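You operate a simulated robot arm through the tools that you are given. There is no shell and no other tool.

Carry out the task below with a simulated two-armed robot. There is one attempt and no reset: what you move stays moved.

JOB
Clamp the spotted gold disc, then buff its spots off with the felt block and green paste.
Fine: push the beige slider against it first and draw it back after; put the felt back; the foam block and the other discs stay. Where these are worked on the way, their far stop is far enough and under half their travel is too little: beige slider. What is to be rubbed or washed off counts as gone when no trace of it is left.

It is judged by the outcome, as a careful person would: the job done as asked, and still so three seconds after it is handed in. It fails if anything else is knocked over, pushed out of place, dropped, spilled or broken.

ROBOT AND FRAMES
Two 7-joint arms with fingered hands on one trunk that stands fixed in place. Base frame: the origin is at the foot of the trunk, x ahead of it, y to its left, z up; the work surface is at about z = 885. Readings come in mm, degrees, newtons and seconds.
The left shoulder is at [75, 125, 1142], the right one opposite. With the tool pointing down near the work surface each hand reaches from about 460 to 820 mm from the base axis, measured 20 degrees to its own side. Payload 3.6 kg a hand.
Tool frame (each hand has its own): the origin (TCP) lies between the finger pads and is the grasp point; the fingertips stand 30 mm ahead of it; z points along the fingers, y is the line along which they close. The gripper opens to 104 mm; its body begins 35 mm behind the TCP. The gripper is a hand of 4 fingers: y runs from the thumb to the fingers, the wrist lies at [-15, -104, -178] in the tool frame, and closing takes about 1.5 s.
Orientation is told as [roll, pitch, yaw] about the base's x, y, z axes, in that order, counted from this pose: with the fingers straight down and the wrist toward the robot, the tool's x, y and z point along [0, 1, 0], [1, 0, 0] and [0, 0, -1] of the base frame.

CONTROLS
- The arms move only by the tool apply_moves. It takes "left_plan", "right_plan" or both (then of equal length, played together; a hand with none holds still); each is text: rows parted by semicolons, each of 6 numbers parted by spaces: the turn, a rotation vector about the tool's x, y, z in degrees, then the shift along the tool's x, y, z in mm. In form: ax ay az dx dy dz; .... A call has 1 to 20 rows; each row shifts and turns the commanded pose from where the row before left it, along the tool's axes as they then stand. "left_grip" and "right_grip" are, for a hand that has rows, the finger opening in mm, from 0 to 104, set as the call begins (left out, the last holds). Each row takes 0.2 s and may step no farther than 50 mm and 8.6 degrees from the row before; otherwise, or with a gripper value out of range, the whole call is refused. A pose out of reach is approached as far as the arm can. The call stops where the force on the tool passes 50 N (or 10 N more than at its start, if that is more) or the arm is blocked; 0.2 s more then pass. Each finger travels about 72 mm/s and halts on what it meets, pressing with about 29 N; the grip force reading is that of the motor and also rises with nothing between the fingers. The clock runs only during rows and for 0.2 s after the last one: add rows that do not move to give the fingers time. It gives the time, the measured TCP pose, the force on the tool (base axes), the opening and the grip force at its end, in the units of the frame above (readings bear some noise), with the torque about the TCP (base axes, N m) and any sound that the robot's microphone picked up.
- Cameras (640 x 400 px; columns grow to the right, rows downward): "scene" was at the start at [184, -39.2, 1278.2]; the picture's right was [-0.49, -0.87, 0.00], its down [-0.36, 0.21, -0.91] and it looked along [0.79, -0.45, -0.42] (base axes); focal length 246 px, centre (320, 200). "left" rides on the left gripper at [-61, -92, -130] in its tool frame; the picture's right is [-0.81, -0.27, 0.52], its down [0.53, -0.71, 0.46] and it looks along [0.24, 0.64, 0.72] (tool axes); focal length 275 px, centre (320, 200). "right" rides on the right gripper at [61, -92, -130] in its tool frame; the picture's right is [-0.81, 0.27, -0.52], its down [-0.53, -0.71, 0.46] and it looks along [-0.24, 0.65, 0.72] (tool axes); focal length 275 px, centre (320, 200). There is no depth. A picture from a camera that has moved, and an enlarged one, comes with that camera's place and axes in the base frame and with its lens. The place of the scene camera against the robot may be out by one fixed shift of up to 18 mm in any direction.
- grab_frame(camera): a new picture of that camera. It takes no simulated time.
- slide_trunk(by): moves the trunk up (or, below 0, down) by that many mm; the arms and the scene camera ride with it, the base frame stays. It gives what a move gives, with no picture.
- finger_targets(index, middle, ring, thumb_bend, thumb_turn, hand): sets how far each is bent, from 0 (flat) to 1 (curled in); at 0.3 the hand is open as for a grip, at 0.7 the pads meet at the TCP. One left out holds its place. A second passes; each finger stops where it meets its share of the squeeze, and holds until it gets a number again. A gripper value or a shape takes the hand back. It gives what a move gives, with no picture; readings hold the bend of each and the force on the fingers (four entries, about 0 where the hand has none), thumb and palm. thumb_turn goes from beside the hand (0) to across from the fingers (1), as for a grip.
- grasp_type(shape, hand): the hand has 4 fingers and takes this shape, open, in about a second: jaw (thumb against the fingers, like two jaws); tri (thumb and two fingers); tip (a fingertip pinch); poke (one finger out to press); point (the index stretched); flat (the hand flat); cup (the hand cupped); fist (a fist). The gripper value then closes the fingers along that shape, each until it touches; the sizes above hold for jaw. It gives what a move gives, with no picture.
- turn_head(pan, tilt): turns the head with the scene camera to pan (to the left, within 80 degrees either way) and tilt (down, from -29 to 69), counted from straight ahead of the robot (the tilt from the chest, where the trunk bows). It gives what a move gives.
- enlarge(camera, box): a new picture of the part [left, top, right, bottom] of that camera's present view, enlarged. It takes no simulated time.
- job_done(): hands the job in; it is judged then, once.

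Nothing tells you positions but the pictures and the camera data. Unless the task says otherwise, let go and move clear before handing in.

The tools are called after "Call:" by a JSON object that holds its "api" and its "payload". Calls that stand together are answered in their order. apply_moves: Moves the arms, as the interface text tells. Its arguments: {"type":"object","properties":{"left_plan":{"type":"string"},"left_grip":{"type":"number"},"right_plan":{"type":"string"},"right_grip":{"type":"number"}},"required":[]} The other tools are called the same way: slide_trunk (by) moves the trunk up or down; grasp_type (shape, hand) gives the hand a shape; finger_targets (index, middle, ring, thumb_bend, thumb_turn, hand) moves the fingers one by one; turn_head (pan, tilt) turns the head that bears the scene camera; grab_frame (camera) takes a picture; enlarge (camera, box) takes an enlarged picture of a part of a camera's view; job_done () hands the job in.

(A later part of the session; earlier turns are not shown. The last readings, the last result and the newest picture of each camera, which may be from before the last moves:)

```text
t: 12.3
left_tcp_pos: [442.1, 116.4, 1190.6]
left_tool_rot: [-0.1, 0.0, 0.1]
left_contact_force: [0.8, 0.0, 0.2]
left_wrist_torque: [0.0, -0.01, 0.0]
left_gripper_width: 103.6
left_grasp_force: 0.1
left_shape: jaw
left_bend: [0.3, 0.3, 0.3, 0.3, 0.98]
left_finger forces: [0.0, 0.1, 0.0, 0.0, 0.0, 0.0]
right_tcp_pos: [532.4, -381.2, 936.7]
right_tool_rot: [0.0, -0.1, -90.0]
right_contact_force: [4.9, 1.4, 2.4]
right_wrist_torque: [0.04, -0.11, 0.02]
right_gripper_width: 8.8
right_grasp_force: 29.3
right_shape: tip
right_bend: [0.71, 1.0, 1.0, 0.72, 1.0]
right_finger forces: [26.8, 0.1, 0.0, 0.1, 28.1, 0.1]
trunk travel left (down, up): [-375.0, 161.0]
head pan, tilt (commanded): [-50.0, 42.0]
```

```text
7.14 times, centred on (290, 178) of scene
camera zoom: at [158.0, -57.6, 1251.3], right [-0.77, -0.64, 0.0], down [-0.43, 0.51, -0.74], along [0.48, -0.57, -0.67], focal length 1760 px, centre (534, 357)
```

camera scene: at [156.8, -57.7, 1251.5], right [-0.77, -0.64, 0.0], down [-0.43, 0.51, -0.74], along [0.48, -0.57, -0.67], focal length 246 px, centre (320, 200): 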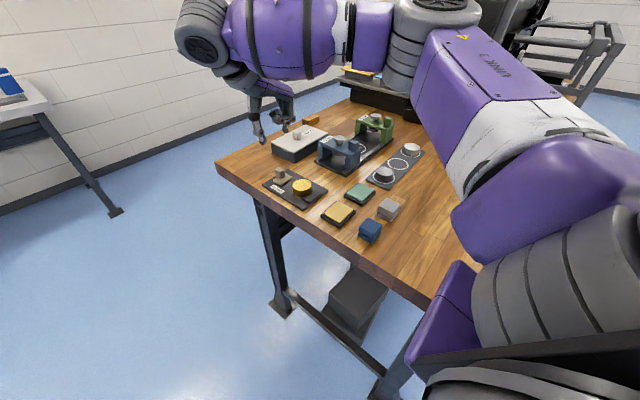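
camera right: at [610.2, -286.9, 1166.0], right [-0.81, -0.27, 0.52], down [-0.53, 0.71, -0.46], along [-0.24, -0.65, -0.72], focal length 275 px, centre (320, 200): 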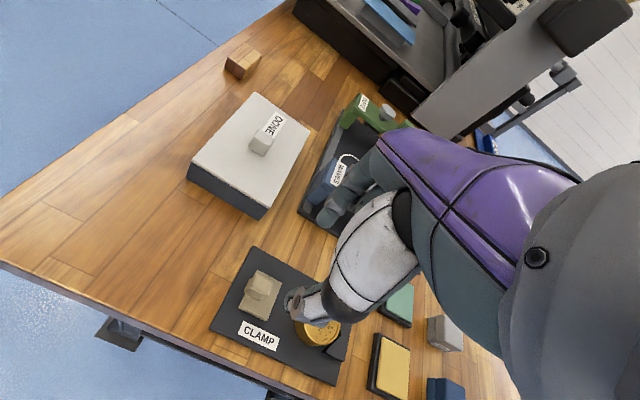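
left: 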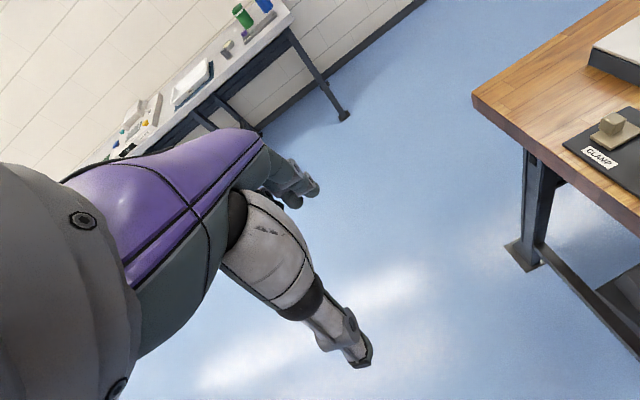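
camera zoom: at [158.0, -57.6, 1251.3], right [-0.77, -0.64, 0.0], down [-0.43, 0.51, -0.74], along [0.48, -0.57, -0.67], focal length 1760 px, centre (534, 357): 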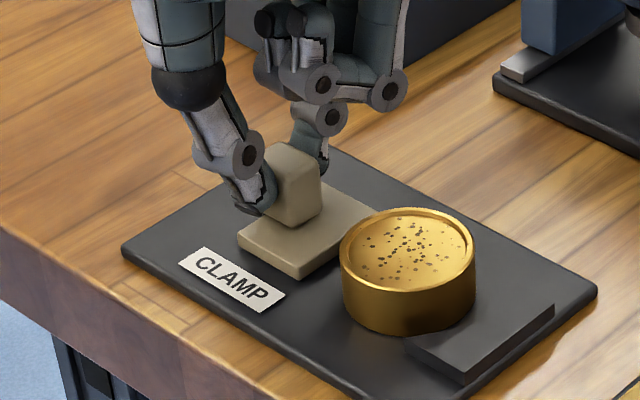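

The slider follows the pinch with about 5 N of drag. I'll continue in small steps until it bears on the disc.

Call:
{"api": "apply_moves", "payload": {"right_plan": "0 0 0 -3 0 0; 0 0 0 -3 0 0; 0 0 0 -3 0 0; 0 0 0 0 0 0"}}

Call:
{"api": "enlarge", "payload": {"camera": "scene", "box": [255, 150, 325, 206]}}

```text
t: 13.3
left_tcp_pos: [442.5, 117.7, 1191.7]
left_tool_rot: [-0.1, -0.1, 0.1]
left_contact_force: [-0.5, -1.0, -0.3]
left_wrist_torque: [-0.03, -0.01, 0.04]
left_gripper_width: 103.4
left_grasp_force: 0.1
left_shape: jaw
left_bend: [0.3, 0.3, 0.3, 0.3, 0.98]
left_finger forces: [0.1, 0.0, 0.1, 0.0, 0.1, 0.0]
right_tcp_pos: [522.6, -380.0, 937.1]
right_tool_rot: [0.0, 0.0, -90.0]
right_contact_force: [5.6, 1.7, 1.1]
right_wrist_torque: [0.01, -0.11, 0.05]
right_gripper_width: 8.5
right_grasp_force: 29.6
right_shape: tip
right_bend: [0.71, 1.0, 1.0, 0.72, 1.0]
right_finger forces: [26.7, 0.0, 0.1, 0.0, 28.6, 0.1]
trunk travel left (down, up): [-375.0, 161.0]
head pan, tilt (commanded): [-50.0, 42.0]
```

```text
7.14 times, centred on (290, 178) of scene
camera zoom: at [158.0, -57.6, 1251.3], right [-0.77, -0.64, 0.0], down [-0.43, 0.51, -0.74], along [0.48, -0.57, -0.67], focal length 1760 px, centre (534, 357)
```

zoom: 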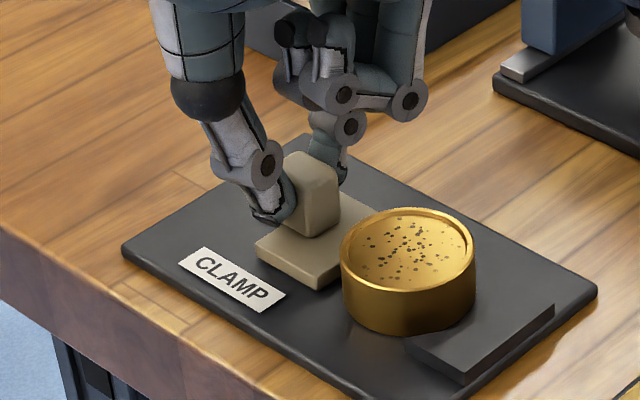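

Still about 5 N of drag and not yet touching. I'll go on with 2 mm steps.

Call:
{"api": "apply_moves", "payload": {"right_plan": "0 0 0 -2 0 0; 0 0 0 -2 0 0; 0 0 0 0 0 0"}}

Call:
{"api": "enlarge", "payload": {"camera": "scene", "box": [270, 155, 320, 200]}}

```text
t: 14.1
left_tcp_pos: [442.3, 117.5, 1191.1]
left_tool_rot: [-0.1, -0.1, 0.2]
left_contact_force: [-0.7, 0.6, -0.3]
left_wrist_torque: [0.06, 0.03, 0.04]
left_gripper_width: 103.5
left_grasp_force: 0.1
left_shape: jaw
left_bend: [0.3, 0.3, 0.3, 0.3, 0.98]
left_finger forces: [0.0, 0.0, 0.0, 0.1, 0.0, 0.0]
right_tcp_pos: [517.6, -380.7, 936.6]
right_tool_rot: [0.0, 0.0, -89.9]
right_contact_force: [6.1, 1.3, 3.4]
right_wrist_torque: [0.01, -0.12, -0.01]
right_gripper_width: 8.2
right_grasp_force: 29.2
right_shape: tip
right_bend: [0.71, 1.0, 1.0, 0.73, 1.0]
right_finger forces: [27.4, 0.0, 0.0, 0.0, 28.1, 0.1]
trunk travel left (down, up): [-375.0, 161.0]
head pan, tilt (commanded): [-50.0, 42.0]
```

```text
8.89 times, centred on (295, 178) of scene
camera zoom: at [158.0, -57.7, 1251.3], right [-0.77, -0.64, 0.0], down [-0.43, 0.51, -0.74], along [0.48, -0.57, -0.67], focal length 2191 px, centre (542, 400)
```

zoom: 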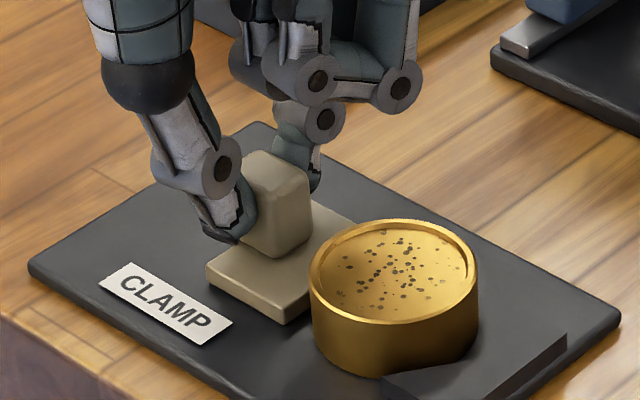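

The slider's edge is nearly at the disc. I'll keep nudging 2 mm at a time.

Call:
{"api": "apply_moves", "payload": {"right_plan": "0 0 0 -2 0 0; 0 0 0 -2 0 0; 0 0 0 0 0 0"}}

Call:
{"api": "enlarge", "payload": {"camera": "scene", "box": [270, 155, 320, 200]}}

```text
t: 14.9
left_tcp_pos: [441.6, 117.4, 1190.2]
left_tool_rot: [-0.1, 0.0, 0.1]
left_contact_force: [-0.4, 0.3, -0.4]
left_wrist_torque: [0.03, -0.02, 0.02]
left_gripper_width: 103.7
left_grasp_force: 0.1
left_shape: jaw
left_bend: [0.3, 0.3, 0.3, 0.3, 0.98]
left_finger forces: [0.1, 0.0, 0.0, 0.0, 0.0, 0.1]
right_tcp_pos: [515.5, -379.9, 935.1]
right_tool_rot: [0.0, -0.2, -90.0]
right_contact_force: [6.5, 0.8, 2.1]
right_wrist_torque: [0.04, -0.18, 0.04]
right_gripper_width: 8.7
right_grasp_force: 29.4
right_shape: tip
right_bend: [0.71, 1.0, 1.0, 0.73, 1.0]
right_finger forces: [27.3, 0.1, 0.0, 0.0, 28.3, 0.0]
trunk travel left (down, up): [-375.0, 161.0]
head pan, tilt (commanded): [-50.0, 42.0]
```

```text
8.89 times, centred on (295, 178) of scene
camera zoom: at [158.1, -57.6, 1251.3], right [-0.77, -0.64, 0.0], down [-0.43, 0.51, -0.74], along [0.48, -0.57, -0.67], focal length 2191 px, centre (542, 400)
```

zoom: 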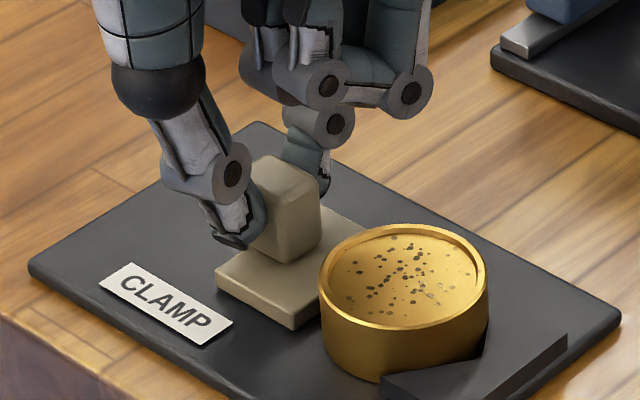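

The slider has met the disc and is seating it into the V-jaw. I'll push a bit further until the force climbs.

Call:
{"api": "apply_moves", "payload": {"right_plan": "0 0 0 -2 0 0; 0 0 0 -2 0 0; 0 0 0 0 0 0"}}

Call:
{"api": "enlarge", "payload": {"camera": "scene", "box": [270, 155, 320, 200]}}

```text
t: 15.7
left_tcp_pos: [442.5, 116.9, 1189.9]
left_tool_rot: [-0.2, 0.1, 0.1]
left_contact_force: [-0.2, -0.6, 0.7]
left_wrist_torque: [0.01, 0.03, -0.02]
left_gripper_width: 103.6
left_grasp_force: 0.1
left_shape: jaw
left_bend: [0.3, 0.3, 0.3, 0.3, 0.98]
left_finger forces: [0.1, 0.1, 0.1, 0.0, 0.0, 0.0]
right_tcp_pos: [512.0, -381.1, 936.9]
right_tool_rot: [0.2, 0.0, -90.0]
right_contact_force: [19.9, 0.1, 4.5]
right_wrist_torque: [-0.02, -0.46, 0.09]
right_gripper_width: 9.2
right_grasp_force: 29.4
right_shape: tip
right_bend: [0.71, 1.0, 1.0, 0.73, 1.0]
right_finger forces: [28.7, 0.0, 0.1, 0.0, 28.4, 0.0]
trunk travel left (down, up): [-375.0, 161.0]
head pan, tilt (commanded): [-50.0, 42.0]
```

```text
8.89 times, centred on (295, 178) of scene
camera zoom: at [159.4, -57.7, 1251.2], right [-0.77, -0.64, 0.0], down [-0.43, 0.51, -0.74], along [0.48, -0.57, -0.67], focal length 2191 px, centre (542, 400)
```

zoom: 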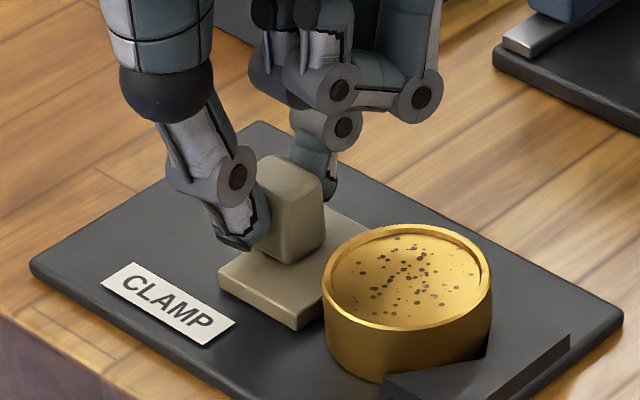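

The disc is seated with ~20 N against the V-jaw: clamped. I'll open the pinch, then rise straight up and verify.

Call:
{"api": "apply_moves", "payload": {"right_plan": "0 0 0 0 0 0; 0 0 0 0 0 0; 0 0 0 0 0 0; 0 0 0 0 0 0; 0 0 0 0 0 0", "right_grip": 50}}

Call:
{"api": "apply_moves", "payload": {"right_plan": "0 0 0 0 0 -15; 0 0 0 0 0 -30; 0 0 0 0 0 -40; 0 0 0 0 0 -40"}}

Call:
{"api": "enlarge", "payload": {"camera": "scene", "box": [262, 155, 332, 211]}}

Call:
{"api": "grab_frame", "payload": {"camera": "right"}}

```text
t: 16.9
left_tcp_pos: [441.7, 117.5, 1191.1]
left_tool_rot: [0.0, 0.0, 0.1]
left_contact_force: [0.0, -0.9, 0.2]
left_wrist_torque: [0.01, 0.0, 0.01]
left_gripper_width: 103.7
left_grasp_force: 0.0
left_shape: jaw
left_bend: [0.3, 0.3, 0.3, 0.3, 0.98]
left_finger forces: [0.0, 0.1, 0.1, 0.0, 0.0, 0.0]
right_tcp_pos: [509.6, -380.0, 936.4]
right_tool_rot: [0.0, 0.0, -90.0]
right_contact_force: [-0.1, 0.2, 0.9]
right_wrist_torque: [-0.05, -0.02, 0.01]
right_gripper_width: 49.3
right_grasp_force: 0.2
right_shape: tip
right_bend: [0.73, 0.98, 0.99, 0.71, 1.0]
right_finger forces: [0.0, 0.0, 0.0, 0.0, 0.0, 0.0]
trunk travel left (down, up): [-375.0, 161.0]
head pan, tilt (commanded): [-50.0, 42.0]
```

```text
t: 17.9
left_tcp_pos: [440.8, 116.9, 1191.3]
left_tool_rot: [-0.2, 0.1, 0.1]
left_contact_force: [-0.2, 0.9, -0.4]
left_wrist_torque: [0.02, -0.01, 0.01]
left_gripper_width: 103.4
left_grasp_force: 0.0
left_shape: jaw
left_bend: [0.3, 0.3, 0.3, 0.3, 0.98]
left_finger forces: [0.0, 0.1, 0.0, 0.1, 0.1, 0.0]
right_tcp_pos: [509.8, -379.9, 1063.0]
right_tool_rot: [0.0, 0.0, -90.0]
right_contact_force: [0.8, -0.9, -0.8]
right_wrist_torque: [-0.01, 0.02, 0.01]
right_gripper_width: 49.4
right_grasp_force: 0.1
right_shape: tip
right_bend: [0.73, 0.98, 0.99, 0.71, 1.0]
right_finger forces: [0.0, 0.0, 0.1, 0.0, 0.0, 0.0]
trunk travel left (down, up): [-375.0, 161.0]
head pan, tilt (commanded): [-50.0, 42.0]
```

```text
7.14 times, centred on (297, 183) of scene
camera zoom: at [157.0, -57.5, 1251.5], right [-0.77, -0.64, 0.0], down [-0.43, 0.51, -0.74], along [0.48, -0.57, -0.67], focal length 1760 px, centre (484, 321)
```

zoom: 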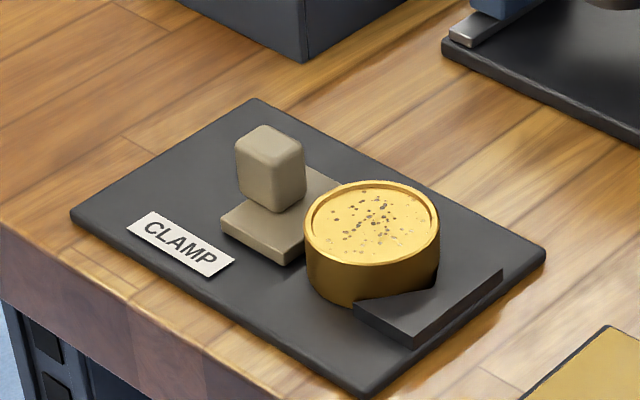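

```text
taken
camera right: at [571.7, -288.6, 1192.8], right [-0.81, -0.27, 0.52], down [-0.53, 0.71, -0.46], along [-0.24, -0.65, -0.72], focal length 275 px, centre (320, 200)
```

right: 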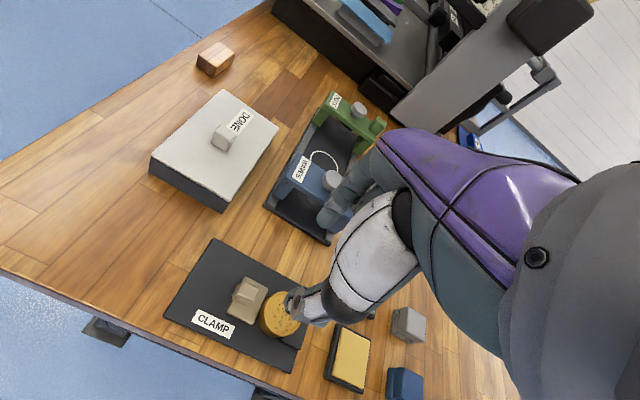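

The slider is against the disc and the disc is nested in the V. Next I'll take the "tri" shape and carry the hand over to the grey felt block, which I place at about (291, −451), checking reach at this yaw.

Call:
{"api": "grasp_type", "payload": {"shape": "tri", "hand": "right"}}

Call:
{"api": "apply_moves", "payload": {"right_plan": "0 0 0 -43 14 0; 0 0 0 -43 14 0; 0 0 0 -43 14 0; 0 0 0 -43 14 0; 0 0 0 -43 14 0; 0 0 0 0 0 0"}}

Call:
{"api": "grab_frame", "payload": {"camera": "right"}}

Call:
{"api": "grab_frame", "payload": {"camera": "scene"}}

```text
t: 18.8
left_tcp_pos: [440.9, 116.8, 1191.0]
left_tool_rot: [-0.1, 0.0, 0.1]
left_contact_force: [0.0, -0.3, -1.5]
left_wrist_torque: [0.02, 0.0, -0.02]
left_gripper_width: 103.9
left_grasp_force: 0.0
left_shape: jaw
left_bend: [0.3, 0.3, 0.3, 0.3, 0.98]
left_finger forces: [0.1, 0.0, 0.0, 0.0, 0.0, 0.0]
right_tcp_pos: [510.2, -380.5, 1061.0]
right_tool_rot: [0.0, -0.1, -90.1]
right_contact_force: [0.2, 0.3, -1.1]
right_wrist_torque: [-0.01, -0.02, 0.0]
right_gripper_width: 104.0
right_grasp_force: 0.0
right_shape: tri
right_bend: [0.3, 0.3, 0.99, 0.3, 0.98]
right_finger forces: [0.0, 0.0, 0.0, 0.1, 0.0, 0.0]
trunk travel left (down, up): [-375.0, 161.0]
head pan, tilt (commanded): [-50.0, 42.0]
```

```text
t: 20.2
left_tcp_pos: [442.4, 117.0, 1191.0]
left_tool_rot: [-0.2, 0.0, 0.1]
left_contact_force: [-0.2, -0.6, 0.3]
left_wrist_torque: [0.0, -0.01, -0.01]
left_gripper_width: 103.3
left_grasp_force: 0.0
left_shape: jaw
left_bend: [0.3, 0.3, 0.3, 0.3, 0.98]
left_finger forces: [0.1, 0.0, 0.0, 0.0, 0.1, 0.0]
right_tcp_pos: [373.5, -447.3, 1002.2]
right_tool_rot: [0.1, 0.1, -90.0]
right_contact_force: [0.9, 1.1, 0.2]
right_wrist_torque: [-0.02, 0.01, 0.03]
right_gripper_width: 104.0
right_grasp_force: 0.1
right_shape: tri
right_bend: [0.3, 0.3, 0.99, 0.3, 0.98]
right_finger forces: [0.0, 0.1, 0.0, 0.0, 0.0, 0.0]
right hand out of reach, approached as far as the arm can: row 3, 4, 5
trunk travel left (down, up): [-375.0, 161.0]
head pan, tilt (commanded): [-50.0, 42.0]
```

```text
taken
camera right: at [435.9, -354.1, 1132.8], right [-0.81, -0.28, 0.52], down [-0.53, 0.71, -0.46], along [-0.24, -0.65, -0.72], focal length 275 px, centre (320, 200)
```

right: 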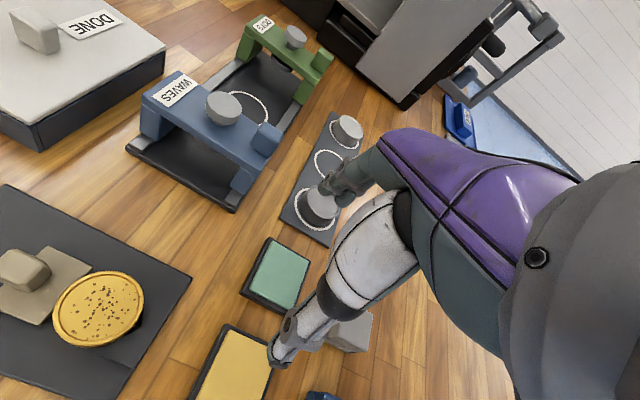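

```text
taken
camera scene: at [157.6, -57.6, 1251.4], right [-0.77, -0.64, 0.0], down [-0.43, 0.51, -0.74], along [0.48, -0.57, -0.67], focal length 246 px, centre (320, 200)
```

scene: 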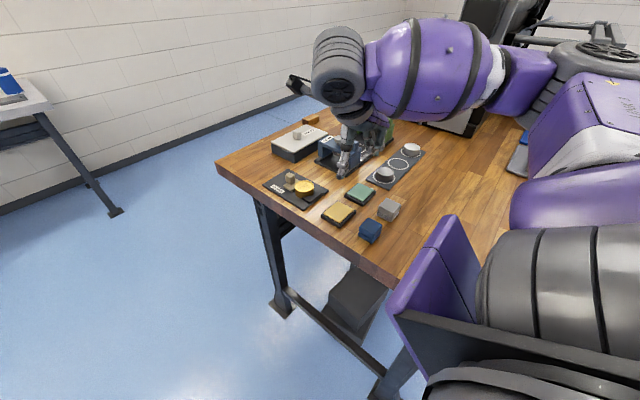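

At yaw −90 the arm can't come in close enough to the felt, so I'll turn back to yaw 0 for grasping it (closing across x), rising a little meanwhile.

Call:
{"api": "apply_moves", "payload": {"right_plan": "0 0 -8.2 0 0 -4; 0 0 -8.2 0 0 -4; 0 0 -8.2 0 0 -4; 0 0 -8.2 0 0 -4; 0 0 -8.2 0 0 -4; 0 0 -8.2 0 0 -4; 0 0 -8.2 0 0 -4; 0 0 -8.2 0 0 -4; 0 0 -8.2 0 0 -4; 0 0 -8.2 0 0 -4; 0 0 -8 0 0 -4", "right_grip": 70}}

Call:
{"api": "grab_frame", "payload": {"camera": "right"}}

```text
t: 22.6
left_tcp_pos: [442.1, 115.8, 1190.8]
left_tool_rot: [0.1, 0.0, 0.1]
left_contact_force: [0.1, 0.2, -1.1]
left_wrist_torque: [-0.02, -0.01, 0.0]
left_gripper_width: 103.9
left_grasp_force: 0.1
left_shape: jaw
left_bend: [0.3, 0.3, 0.3, 0.3, 0.98]
left_finger forces: [0.0, 0.0, 0.1, 0.0, 0.0, 0.0]
right_tcp_pos: [374.8, -446.0, 1048.0]
right_tool_rot: [0.1, -0.2, 0.0]
right_contact_force: [0.6, -0.2, 0.3]
right_wrist_torque: [0.01, -0.02, 0.03]
right_gripper_width: 70.2
right_grasp_force: 0.0
right_shape: tri
right_bend: [0.73, 0.38, 0.99, 0.6, 0.99]
right_finger forces: [0.0, 0.0, 0.1, 0.0, 0.0, 0.1]
trunk travel left (down, up): [-375.0, 161.0]
head pan, tilt (commanded): [-50.0, 42.0]
```

```text
taken
camera right: at [284.2, -385.4, 1177.6], right [0.28, -0.81, 0.52], down [-0.71, -0.53, -0.46], along [0.65, -0.24, -0.72], focal length 275 px, centre (320, 200)
```

right: 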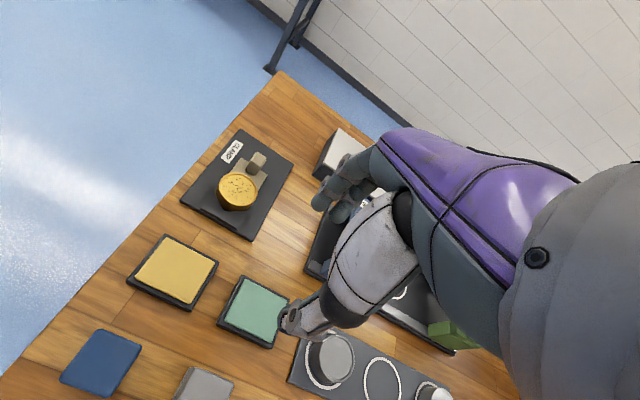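

At yaw 0 the arm reaches fine here (375, −446). I'll measure the green pad and both blocks from this view.

Call:
{"api": "enlarge", "payload": {"camera": "right", "box": [40, 260, 300, 400]}}

Call:
{"api": "grasp_type", "payload": {"shape": "jaw", "hand": "right"}}

```text
2.46 times, centred on (170, 330) of right
camera zoom: at [284.2, -385.4, 1177.6], right [0.28, -0.81, 0.52], down [-0.71, -0.53, -0.46], along [0.65, -0.24, -0.72], focal length 678 px, centre (689, -120)
```

zoom: 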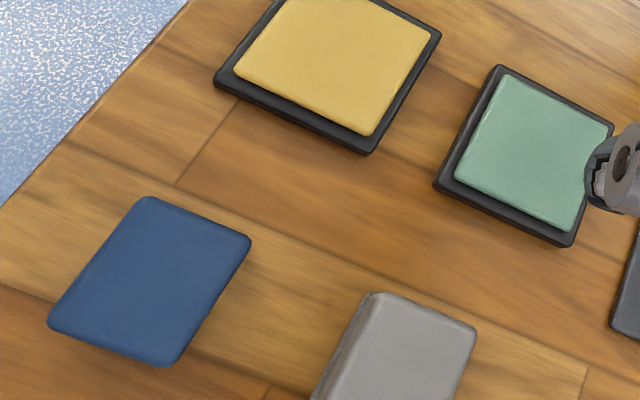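

```text
t: 23.5
left_tcp_pos: [442.1, 117.4, 1190.8]
left_tool_rot: [0.0, 0.1, 0.1]
left_contact_force: [0.1, -0.5, 0.6]
left_wrist_torque: [0.01, 0.0, -0.02]
left_gripper_width: 103.5
left_grasp_force: 0.0
left_shape: jaw
left_bend: [0.3, 0.3, 0.3, 0.3, 0.98]
left_finger forces: [0.0, 0.1, 0.0, 0.1, 0.0, 0.0]
right_tcp_pos: [375.1, -445.7, 1046.4]
right_tool_rot: [-0.1, 0.0, 0.0]
right_contact_force: [0.3, 0.1, 0.5]
right_wrist_torque: [0.02, -0.01, -0.01]
right_gripper_width: 103.8
right_grasp_force: 0.1
right_shape: jaw
right_bend: [0.3, 0.3, 0.3, 0.3, 0.98]
right_finger forces: [0.1, 0.1, 0.0, 0.0, 0.0, 0.1]
trunk travel left (down, up): [-375.0, 161.0]
head pan, tilt (commanded): [-50.0, 42.0]
```

Green paste centre ≈ (366, −457); grey block far edge ≈ x 305, y ≈ −426…−463. I'll move above the felt with a moderate jaw opening and re-measure.

Call:
{"api": "apply_moves", "payload": {"right_plan": "0 0 0 -0.5 -43 0; 0 0 0 -0.5 -43 0; 0 0 0 0 0 0; 0 0 0 0 0 0", "right_grip": 58}}

Call:
{"api": "grab_frame", "payload": {"camera": "right"}}

Call:
{"api": "grab_frame", "payload": {"camera": "scene"}}

```text
t: 24.5
left_tcp_pos: [440.8, 116.2, 1191.1]
left_tool_rot: [0.0, 0.0, 0.2]
left_contact_force: [0.6, 0.2, 0.2]
left_wrist_torque: [0.0, 0.0, -0.03]
left_gripper_width: 103.9
left_grasp_force: 0.0
left_shape: jaw
left_bend: [0.3, 0.3, 0.3, 0.3, 0.98]
left_finger forces: [0.0, 0.1, 0.0, 0.1, 0.0, 0.1]
right_tcp_pos: [292.4, -444.6, 1049.8]
right_tool_rot: [0.0, -0.1, 0.0]
right_contact_force: [-0.2, -0.1, 0.3]
right_wrist_torque: [0.01, 0.01, 0.02]
right_gripper_width: 58.3
right_grasp_force: 0.1
right_shape: jaw
right_bend: [0.74, 0.42, 0.39, 0.67, 1.0]
right_finger forces: [0.0, 0.0, 0.1, 0.0, 0.0, 0.0]
right hand out of reach, approached as far as the arm can: row 2
trunk travel left (down, up): [-375.0, 161.0]
head pan, tilt (commanded): [-50.0, 42.0]
```

```text
taken
camera right: at [201.9, -383.6, 1180.6], right [0.27, -0.81, 0.52], down [-0.71, -0.53, -0.46], along [0.65, -0.24, -0.72], focal length 275 px, centre (320, 200)
```

right: 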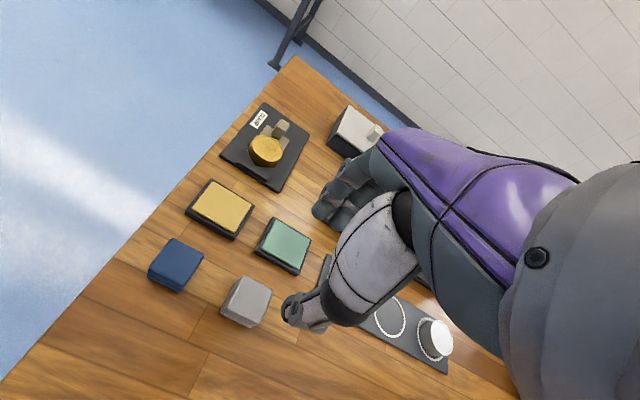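

```text
taken
camera scene: at [157.8, -58.4, 1251.3], right [-0.77, -0.64, 0.0], down [-0.43, 0.51, -0.74], along [0.48, -0.57, -0.67], focal length 246 px, centre (320, 200)
```

scene: 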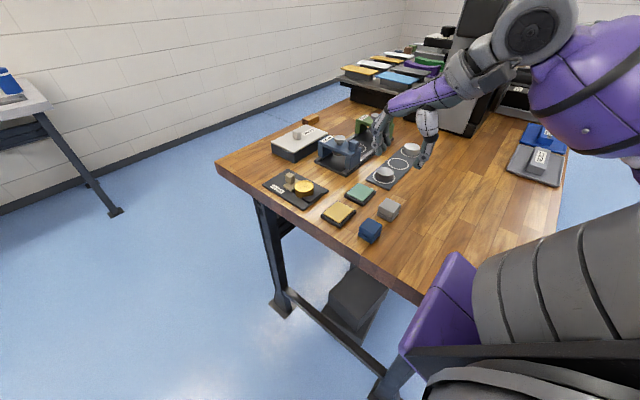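

The hand can just about reach above the felt (292, −445). I'll zoom to locate the grey block accurately.

Call:
{"api": "enlarge", "payload": {"camera": "right", "box": [210, 260, 290, 340]}}

Call:
{"api": "enlarge", "payload": {"camera": "right", "box": [130, 170, 350, 350]}}

Call:
{"api": "enlarge", "payload": {"camera": "scene", "box": [330, 90, 450, 250]}}

```text
5.00 times, centred on (250, 300) of right
camera zoom: at [201.9, -383.6, 1180.6], right [0.27, -0.81, 0.52], down [-0.71, -0.53, -0.46], along [0.65, -0.24, -0.72], focal length 1376 px, centre (670, -300)
```

zoom: 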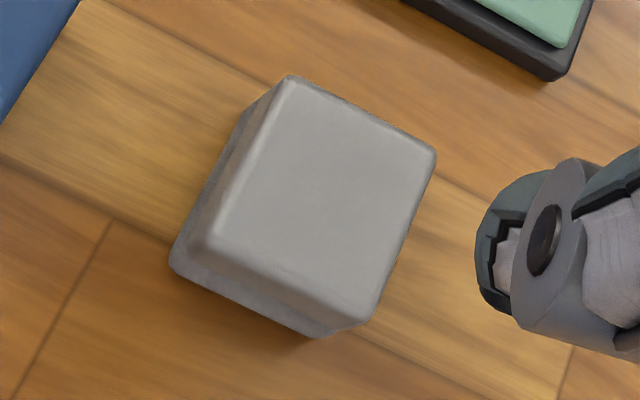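

```text
2.22 times, centred on (240, 260) of right
camera zoom: at [201.9, -383.6, 1180.6], right [0.27, -0.81, 0.52], down [-0.71, -0.53, -0.46], along [0.65, -0.24, -0.72], focal length 612 px, centre (498, 67)
```

zoom: 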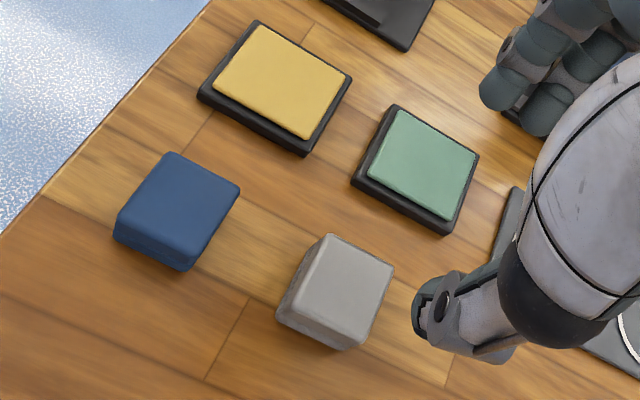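

```text
2.50 times, centred on (390, 170) of scene
camera zoom: at [157.8, -58.4, 1251.3], right [-0.77, -0.64, 0.0], down [-0.43, 0.51, -0.74], along [0.48, -0.57, -0.67], focal length 616 px, centre (145, 275)
```

zoom: 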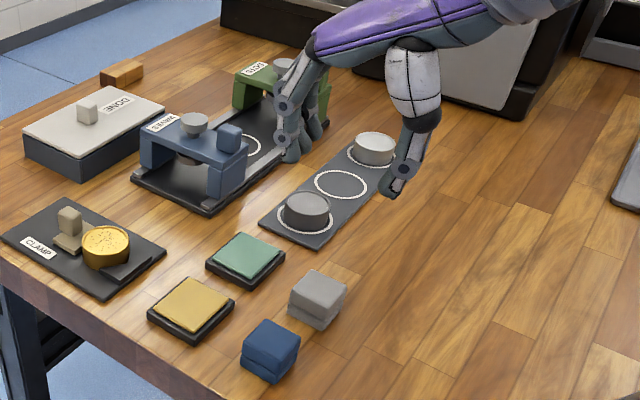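

From this view the felt's top is x 270–304, y −427…−461 (centre ≈ (287, −444), ~34 mm square). I'll lower to z≈980 while nudging x to 287 and see whether the reach holds.

Call:
{"api": "apply_moves", "payload": {"right_plan": "0 0 0 0 -2.5 23; 0 0 0 0 -2.5 23; 0 0 0 0 0 23; 0 0 0 0 0 0", "right_grip": 56}}

Call:
{"api": "grab_frame", "payload": {"camera": "right"}}

Call:
{"api": "enlarge", "payload": {"camera": "scene", "box": [330, 120, 450, 250]}}

```text
t: 25.5
left_tcp_pos: [441.6, 117.0, 1192.3]
left_tool_rot: [0.0, -0.1, 0.0]
left_contact_force: [0.1, -0.1, 0.5]
left_wrist_torque: [-0.03, -0.03, 0.03]
left_gripper_width: 103.7
left_grasp_force: 0.1
left_shape: jaw
left_bend: [0.3, 0.3, 0.3, 0.3, 0.98]
left_finger forces: [0.1, 0.0, 0.0, 0.0, 0.0, 0.1]
right_tcp_pos: [297.5, -437.9, 988.9]
right_tool_rot: [-0.2, -0.1, 0.1]
right_contact_force: [1.0, -0.2, -0.8]
right_wrist_torque: [0.04, 0.0, 0.03]
right_gripper_width: 56.2
right_grasp_force: 0.0
right_shape: jaw
right_bend: [0.74, 0.43, 0.39, 0.68, 1.0]
right_finger forces: [0.0, 0.0, 0.0, 0.0, 0.0, 0.0]
right hand out of reach, approached as far as the arm can: row 1, 3
trunk travel left (down, up): [-375.0, 161.0]
head pan, tilt (commanded): [-50.0, 42.0]
```

```text
taken
camera right: at [206.5, -376.2, 1118.5], right [0.27, -0.81, 0.52], down [-0.71, -0.53, -0.46], along [0.65, -0.24, -0.72], focal length 275 px, centre (320, 200)
```

right: 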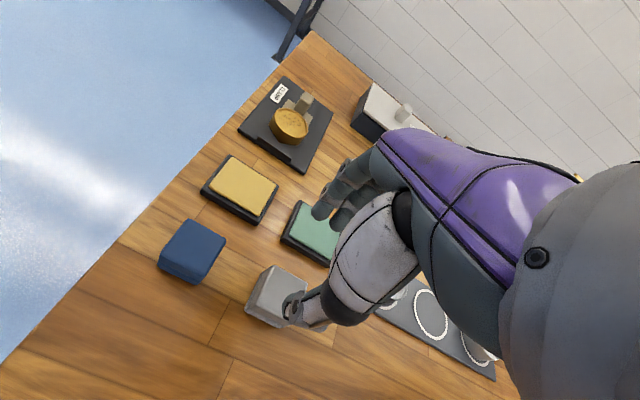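

```text
3.08 times, centred on (390, 185) of scene
camera zoom: at [157.2, -57.8, 1251.4], right [-0.77, -0.64, 0.0], down [-0.43, 0.51, -0.74], along [0.48, -0.57, -0.67], focal length 758 px, centre (105, 246)
```

zoom: 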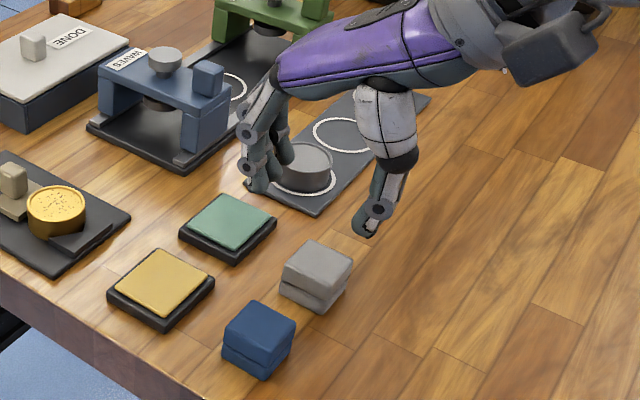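

At yaw 0 the arm runs out of range here as it descends. Raising the trunk should give more room to work close in, so I'll raise it 130 mm and then try yaw −90 again.

Call:
{"api": "slide_trunk", "payload": {"by": 130}}

Call:
{"api": "apply_moves", "payload": {"right_plan": "0 0 8.2 0 4 0; 0 0 8.2 0 4 0; 0 0 8.2 0 4 0; 0 0 8.2 0 4 0; 0 0 8.2 0 4 0; 0 0 8.2 0 0 0; 0 0 8.2 0 0 0; 0 0 8.2 0 0 0; 0 0 8.2 0 0 0; 0 0 8.2 0 0 0; 0 0 8.0 0 0 0"}}

```text
t: 27.1
left_tcp_pos: [442.1, 115.7, 1319.3]
left_tool_rot: [0.1, 0.0, 0.0]
left_contact_force: [0.9, -0.4, 0.7]
left_wrist_torque: [-0.03, 0.04, 0.04]
left_gripper_width: 104.0
left_grasp_force: 0.0
left_shape: jaw
left_bend: [0.3, 0.3, 0.3, 0.3, 0.98]
left_finger forces: [0.1, 0.1, 0.0, 0.0, 0.0, 0.0]
right_tcp_pos: [298.9, -437.7, 1117.7]
right_tool_rot: [0.0, 0.0, -0.1]
right_contact_force: [0.7, -0.2, 0.3]
right_wrist_torque: [-0.02, 0.03, -0.02]
right_gripper_width: 56.1
right_grasp_force: 0.0
right_shape: jaw
right_bend: [0.74, 0.43, 0.39, 0.68, 1.0]
right_finger forces: [0.1, 0.0, 0.1, 0.0, 0.0, 0.1]
trunk travel left (down, up): [-505.0, 31.0]
head pan, tilt (commanded): [-50.0, 42.0]
```

```text
t: 29.5
left_tcp_pos: [443.1, 116.1, 1318.4]
left_tool_rot: [0.0, 0.0, 0.1]
left_contact_force: [-0.4, 0.0, -0.5]
left_wrist_torque: [-0.01, 0.02, -0.01]
left_gripper_width: 103.5
left_grasp_force: 0.1
left_shape: jaw
left_bend: [0.3, 0.3, 0.3, 0.3, 0.98]
left_finger forces: [0.0, 0.0, 0.0, 0.0, 0.0, 0.1]
right_tcp_pos: [315.6, -444.7, 1117.3]
right_tool_rot: [-0.1, 0.0, -90.2]
right_contact_force: [-0.1, -0.5, -0.1]
right_wrist_torque: [-0.01, -0.01, 0.01]
right_gripper_width: 56.2
right_grasp_force: 0.1
right_shape: jaw
right_bend: [0.74, 0.43, 0.39, 0.68, 1.0]
right_finger forces: [0.1, 0.0, 0.1, 0.0, 0.0, 0.0]
trunk travel left (down, up): [-505.0, 31.0]
head pan, tilt (commanded): [-50.0, 42.0]
```

Yaw −90 now works at (316, −445, 1117). I'll move over the felt centre and descend to z≈1010.

Call:
{"api": "apply_moves", "payload": {"right_plan": "0 0 0 -10 0 36; 0 0 0 -10 0 36; 0 0 0 -8.6 -0.5 36; 0 0 0 0 0 0"}}

Call:
{"api": "grab_frame", "payload": {"camera": "right"}}

Call:
{"api": "grab_frame", "payload": {"camera": "scene"}}

```text
t: 30.5
left_tcp_pos: [441.7, 116.8, 1321.7]
left_tool_rot: [0.0, -0.1, 0.1]
left_contact_force: [0.2, 0.5, 0.9]
left_wrist_torque: [-0.03, 0.02, 0.0]
left_gripper_width: 103.9
left_grasp_force: 0.0
left_shape: jaw
left_bend: [0.3, 0.3, 0.3, 0.3, 0.98]
left_finger forces: [0.0, 0.1, 0.0, 0.1, 0.0, 0.1]
right_tcp_pos: [289.1, -441.9, 1008.8]
right_tool_rot: [0.1, 0.0, -90.0]
right_contact_force: [-0.1, -0.9, 0.1]
right_wrist_torque: [0.01, -0.01, -0.01]
right_gripper_width: 56.4
right_grasp_force: 0.2
right_shape: jaw
right_bend: [0.74, 0.43, 0.39, 0.68, 1.0]
right_finger forces: [0.1, 0.0, 0.1, 0.0, 0.0, 0.0]
trunk travel left (down, up): [-505.0, 31.0]
head pan, tilt (commanded): [-50.0, 42.0]
```

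```text
taken
camera right: at [350.2, -350.5, 1140.8], right [-0.81, -0.27, 0.52], down [-0.53, 0.71, -0.46], along [-0.24, -0.64, -0.72], focal length 275 px, centre (320, 200)
```

right: 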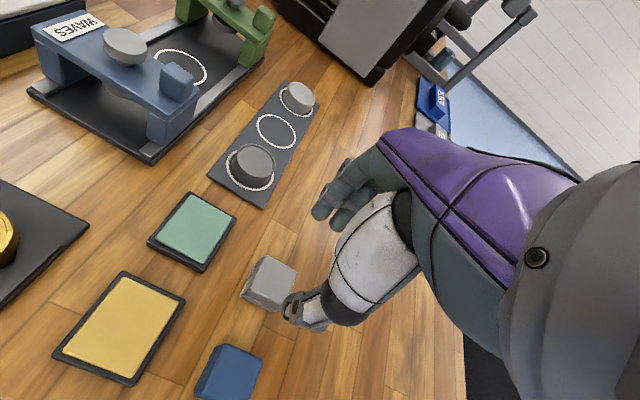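

```text
taken
camera scene: at [92.4, -57.5, 1397.6], right [-0.77, -0.64, 0.0], down [-0.43, 0.51, -0.74], along [0.48, -0.57, -0.67], focal length 246 px, centre (320, 200)
```

scene: 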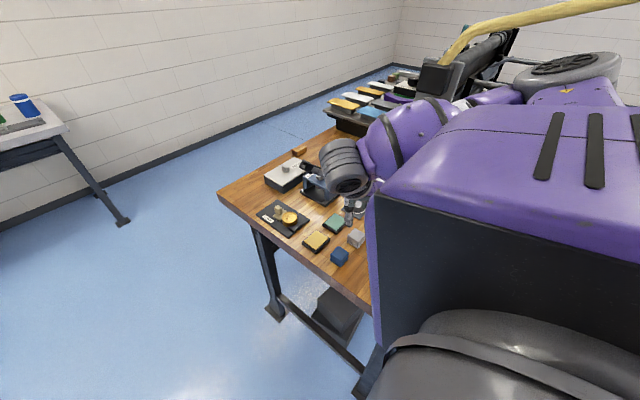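

Reach is good here. I'll zoom the hand camera to re-measure the felt relative to the fingers.

Call:
{"api": "enlarge", "payload": {"camera": "right", "box": [220, 230, 340, 340]}}

Call:
{"api": "enlarge", "payload": {"camera": "scene", "box": [300, 190, 380, 270]}}

```text
3.64 times, centred on (280, 285) of right
camera zoom: at [350.2, -350.5, 1140.8], right [-0.81, -0.27, 0.52], down [-0.53, 0.71, -0.46], along [-0.24, -0.64, -0.72], focal length 1001 px, centre (466, -109)
```

zoom: 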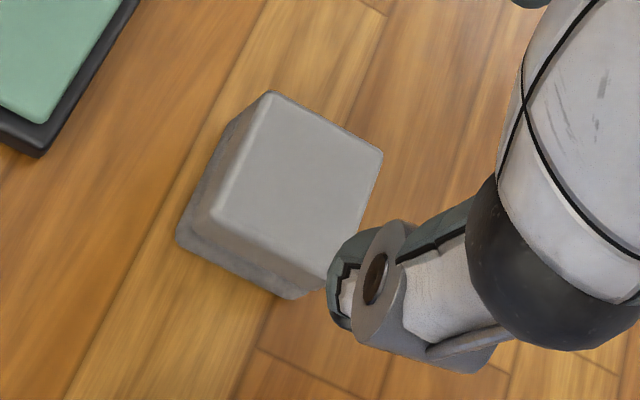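

```text
5.00 times, centred on (340, 230) of scene
camera zoom: at [92.4, -57.5, 1397.6], right [-0.77, -0.64, 0.0], down [-0.43, 0.51, -0.74], along [0.48, -0.57, -0.67], focal length 1232 px, centre (220, 50)
```

zoom: 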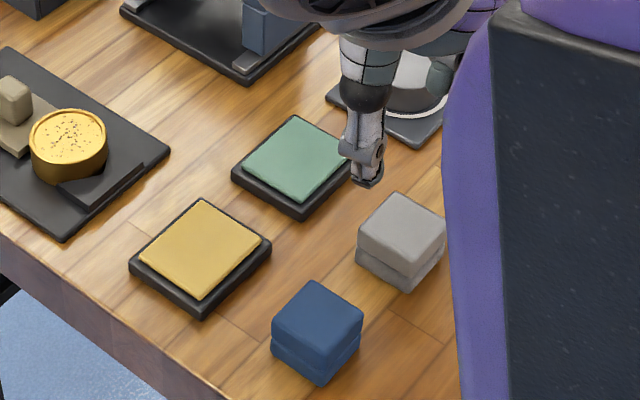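

Felt centre re-measured at (286.5, −445); I'm at (289, −442). I'll correct and descend to z≈945 with a check.

Call:
{"api": "apply_moves", "payload": {"right_plan": "0 0 0 -2.6 3.1 20; 0 0 0 0 0 22; 0 0 0 0 0 22; 0 0 0 0 0 0"}}

Call:
{"api": "enlarge", "payload": {"camera": "right", "box": [220, 170, 400, 350]}}

Call:
{"api": "enlarge", "payload": {"camera": "scene", "box": [310, 190, 380, 260]}}

```text
t: 31.5
left_tcp_pos: [442.3, 115.8, 1319.2]
left_tool_rot: [0.0, 0.0, 0.1]
left_contact_force: [0.7, 0.9, -0.2]
left_wrist_torque: [0.0, -0.01, 0.0]
left_gripper_width: 104.0
left_grasp_force: 0.0
left_shape: jaw
left_bend: [0.3, 0.3, 0.3, 0.3, 0.98]
left_finger forces: [0.0, 0.1, 0.0, 0.0, 0.1, 0.0]
right_tcp_pos: [285.8, -446.3, 945.5]
right_tool_rot: [0.0, 0.0, -90.0]
right_contact_force: [0.4, 0.2, 0.2]
right_wrist_torque: [0.0, 0.01, 0.0]
right_gripper_width: 56.2
right_grasp_force: 0.1
right_shape: jaw
right_bend: [0.74, 0.43, 0.39, 0.68, 1.0]
right_finger forces: [0.1, 0.1, 0.1, 0.1, 0.0, 0.0]
trunk travel left (down, up): [-505.0, 31.0]
head pan, tilt (commanded): [-50.0, 42.0]
```

```text
2.22 times, centred on (310, 260) of right
camera zoom: at [347.6, -354.3, 1076.5], right [-0.81, -0.28, 0.52], down [-0.53, 0.71, -0.46], along [-0.24, -0.64, -0.72], focal length 612 px, centre (342, 67)
```

zoom: 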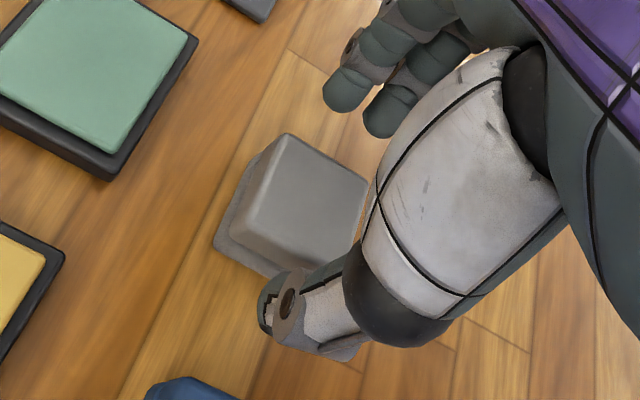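

```text
5.71 times, centred on (345, 225) of scene
camera zoom: at [92.3, -57.8, 1397.5], right [-0.77, -0.64, 0.0], down [-0.43, 0.51, -0.74], along [0.48, -0.57, -0.67], focal length 1408 px, centre (177, 57)
```

zoom: 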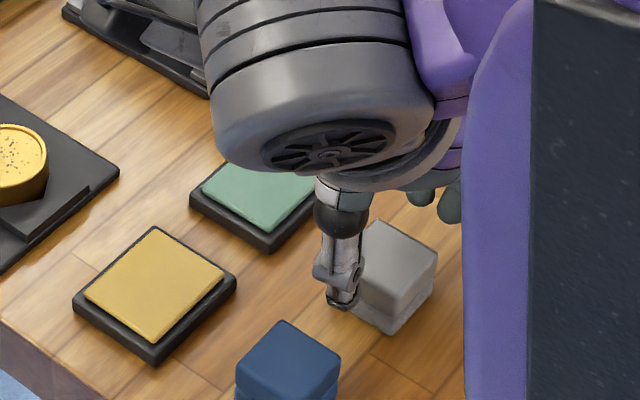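

I see the index tip near the tool's centre line with the other fingers off to −x, so a thumb-plus-two-finger ("tri") grasp, shifted slightly in x, will suit the 34 mm block better. I'll rise a little and change shape.

Call:
{"api": "apply_moves", "payload": {"right_plan": "0 0 0 3 0 -25; 0 0 0 3 0 -25"}}

Call:
{"api": "grasp_type", "payload": {"shape": "tri", "hand": "right"}}

Call:
{"api": "apply_moves", "payload": {"right_plan": "0 0 0 0 0 0; 0 0 0 0 0 0; 0 0 0 0 0 0; 0 0 0 0 0 0", "right_grip": 56}}

Call:
{"api": "enlarge", "payload": {"camera": "right", "box": [220, 150, 400, 350]}}

Call:
{"api": "grab_frame", "payload": {"camera": "right"}}

```text
t: 32.1
left_tcp_pos: [442.3, 115.7, 1320.7]
left_tool_rot: [0.0, 0.0, 0.1]
left_contact_force: [0.4, 0.4, -0.4]
left_wrist_torque: [0.0, 0.0, 0.0]
left_gripper_width: 103.8
left_grasp_force: 0.1
left_shape: jaw
left_bend: [0.3, 0.3, 0.3, 0.3, 0.98]
left_finger forces: [0.0, 0.0, 0.0, 0.1, 0.0, 0.0]
right_tcp_pos: [292.4, -445.0, 996.6]
right_tool_rot: [-0.1, 0.1, -90.0]
right_contact_force: [0.0, -0.4, 0.3]
right_wrist_torque: [-0.02, 0.02, 0.0]
right_gripper_width: 56.5
right_grasp_force: 0.1
right_shape: jaw
right_bend: [0.74, 0.43, 0.39, 0.68, 1.0]
right_finger forces: [0.0, 0.0, 0.0, 0.0, 0.0, 0.0]
trunk travel left (down, up): [-505.0, 31.0]
head pan, tilt (commanded): [-50.0, 42.0]
```

```text
t: 33.0
left_tcp_pos: [441.9, 114.9, 1320.4]
left_tool_rot: [0.0, 0.1, 0.1]
left_contact_force: [-0.8, 0.1, 0.2]
left_wrist_torque: [0.01, 0.01, 0.0]
left_gripper_width: 103.7
left_grasp_force: 0.1
left_shape: jaw
left_bend: [0.3, 0.3, 0.3, 0.3, 0.98]
left_finger forces: [0.0, 0.0, 0.1, 0.0, 0.0, 0.0]
right_tcp_pos: [291.7, -445.4, 994.5]
right_tool_rot: [0.1, 0.1, -90.0]
right_contact_force: [0.1, 0.3, 0.2]
right_wrist_torque: [-0.03, 0.02, 0.01]
right_gripper_width: 104.2
right_grasp_force: 0.1
right_shape: tri
right_bend: [0.3, 0.3, 0.99, 0.3, 0.98]
right_finger forces: [0.0, 0.0, 0.0, 0.0, 0.0, 0.0]
trunk travel left (down, up): [-505.0, 31.0]
head pan, tilt (commanded): [-50.0, 42.0]
```

```text
t: 34.0
left_tcp_pos: [441.7, 114.8, 1320.5]
left_tool_rot: [-0.1, -0.1, 0.1]
left_contact_force: [1.1, -0.3, 0.7]
left_wrist_torque: [-0.02, -0.01, 0.01]
left_gripper_width: 103.3
left_grasp_force: 0.0
left_shape: jaw
left_bend: [0.3, 0.3, 0.3, 0.3, 0.98]
left_finger forces: [0.1, 0.1, 0.2, 0.0, 0.1, 0.0]
right_tcp_pos: [291.4, -446.4, 996.8]
right_tool_rot: [0.1, 0.0, -90.0]
right_contact_force: [-0.3, 0.9, -0.9]
right_wrist_torque: [-0.04, 0.0, 0.01]
right_gripper_width: 56.5
right_grasp_force: 0.1
right_shape: tri
right_bend: [0.74, 0.43, 0.99, 0.68, 1.0]
right_finger forces: [0.0, 0.0, 0.0, 0.0, 0.0, 0.0]
trunk travel left (down, up): [-505.0, 31.0]
head pan, tilt (commanded): [-50.0, 42.0]
```

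```text
2.00 times, centred on (310, 250) of right
camera zoom: at [353.6, -354.4, 1126.7], right [-0.81, -0.27, 0.52], down [-0.53, 0.71, -0.46], along [-0.24, -0.65, -0.72], focal length 551 px, centre (340, 100)
```

zoom: 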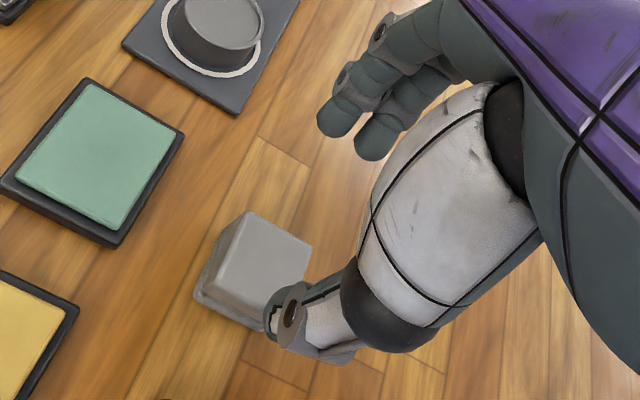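

```text
taken
camera right: at [353.6, -354.4, 1126.7], right [-0.81, -0.27, 0.52], down [-0.53, 0.71, -0.46], along [-0.24, -0.65, -0.72], focal length 275 px, centre (320, 200)
```

right: 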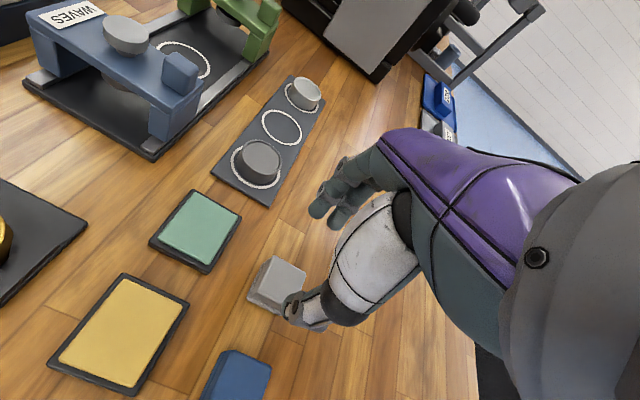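

Index and middle tips now sit around the tool centre with the ring finger tucked. I'll align x to 289 and descend to z≈945, then 926.

Call:
{"api": "apply_moves", "payload": {"right_plan": "0 0 0 -2.4 -1 26; 0 0 0 0 0 26; 0 0 0 0 0 0"}}

Call:
{"api": "enlarge", "payload": {"camera": "right", "box": [220, 170, 400, 350]}}

Call:
{"api": "enlarge", "payload": {"camera": "scene", "box": [310, 190, 380, 260]}}

```text
t: 34.8
left_tcp_pos: [442.0, 115.4, 1320.8]
left_tool_rot: [0.0, 0.0, 0.1]
left_contact_force: [-1.1, 0.9, 0.5]
left_wrist_torque: [-0.01, -0.01, -0.02]
left_gripper_width: 103.6
left_grasp_force: 0.1
left_shape: jaw
left_bend: [0.3, 0.3, 0.3, 0.3, 0.98]
left_finger forces: [0.1, 0.0, 0.1, 0.0, 0.0, 0.0]
right_tcp_pos: [288.7, -445.0, 941.9]
right_tool_rot: [0.1, 0.0, -90.0]
right_contact_force: [0.5, -0.8, -0.8]
right_wrist_torque: [0.0, 0.0, 0.01]
right_gripper_width: 56.5
right_grasp_force: 0.0
right_shape: tri
right_bend: [0.74, 0.43, 0.99, 0.68, 1.0]
right_finger forces: [0.0, 0.0, 0.1, 0.2, 0.1, 0.0]
trunk travel left (down, up): [-505.0, 31.0]
head pan, tilt (commanded): [-50.0, 42.0]
```

```text
2.22 times, centred on (310, 260) of right
camera zoom: at [351.5, -353.5, 1074.1], right [-0.81, -0.27, 0.52], down [-0.53, 0.71, -0.46], along [-0.24, -0.65, -0.72], focal length 612 px, centre (342, 67)
```

zoom: 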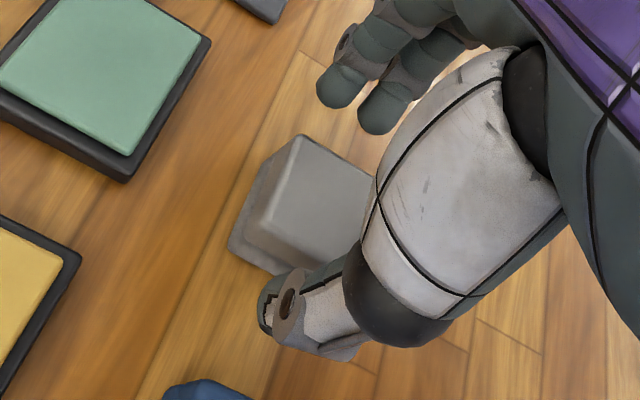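

```text
5.71 times, centred on (345, 225) of scene
camera zoom: at [92.3, -57.8, 1397.5], right [-0.77, -0.64, 0.0], down [-0.43, 0.51, -0.74], along [0.48, -0.57, -0.67], focal length 1408 px, centre (177, 57)
```

zoom: 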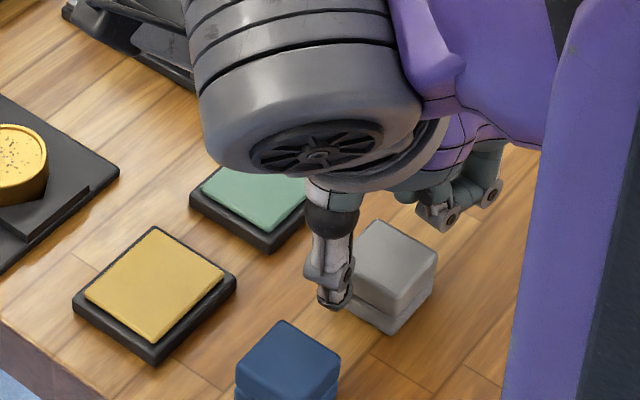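

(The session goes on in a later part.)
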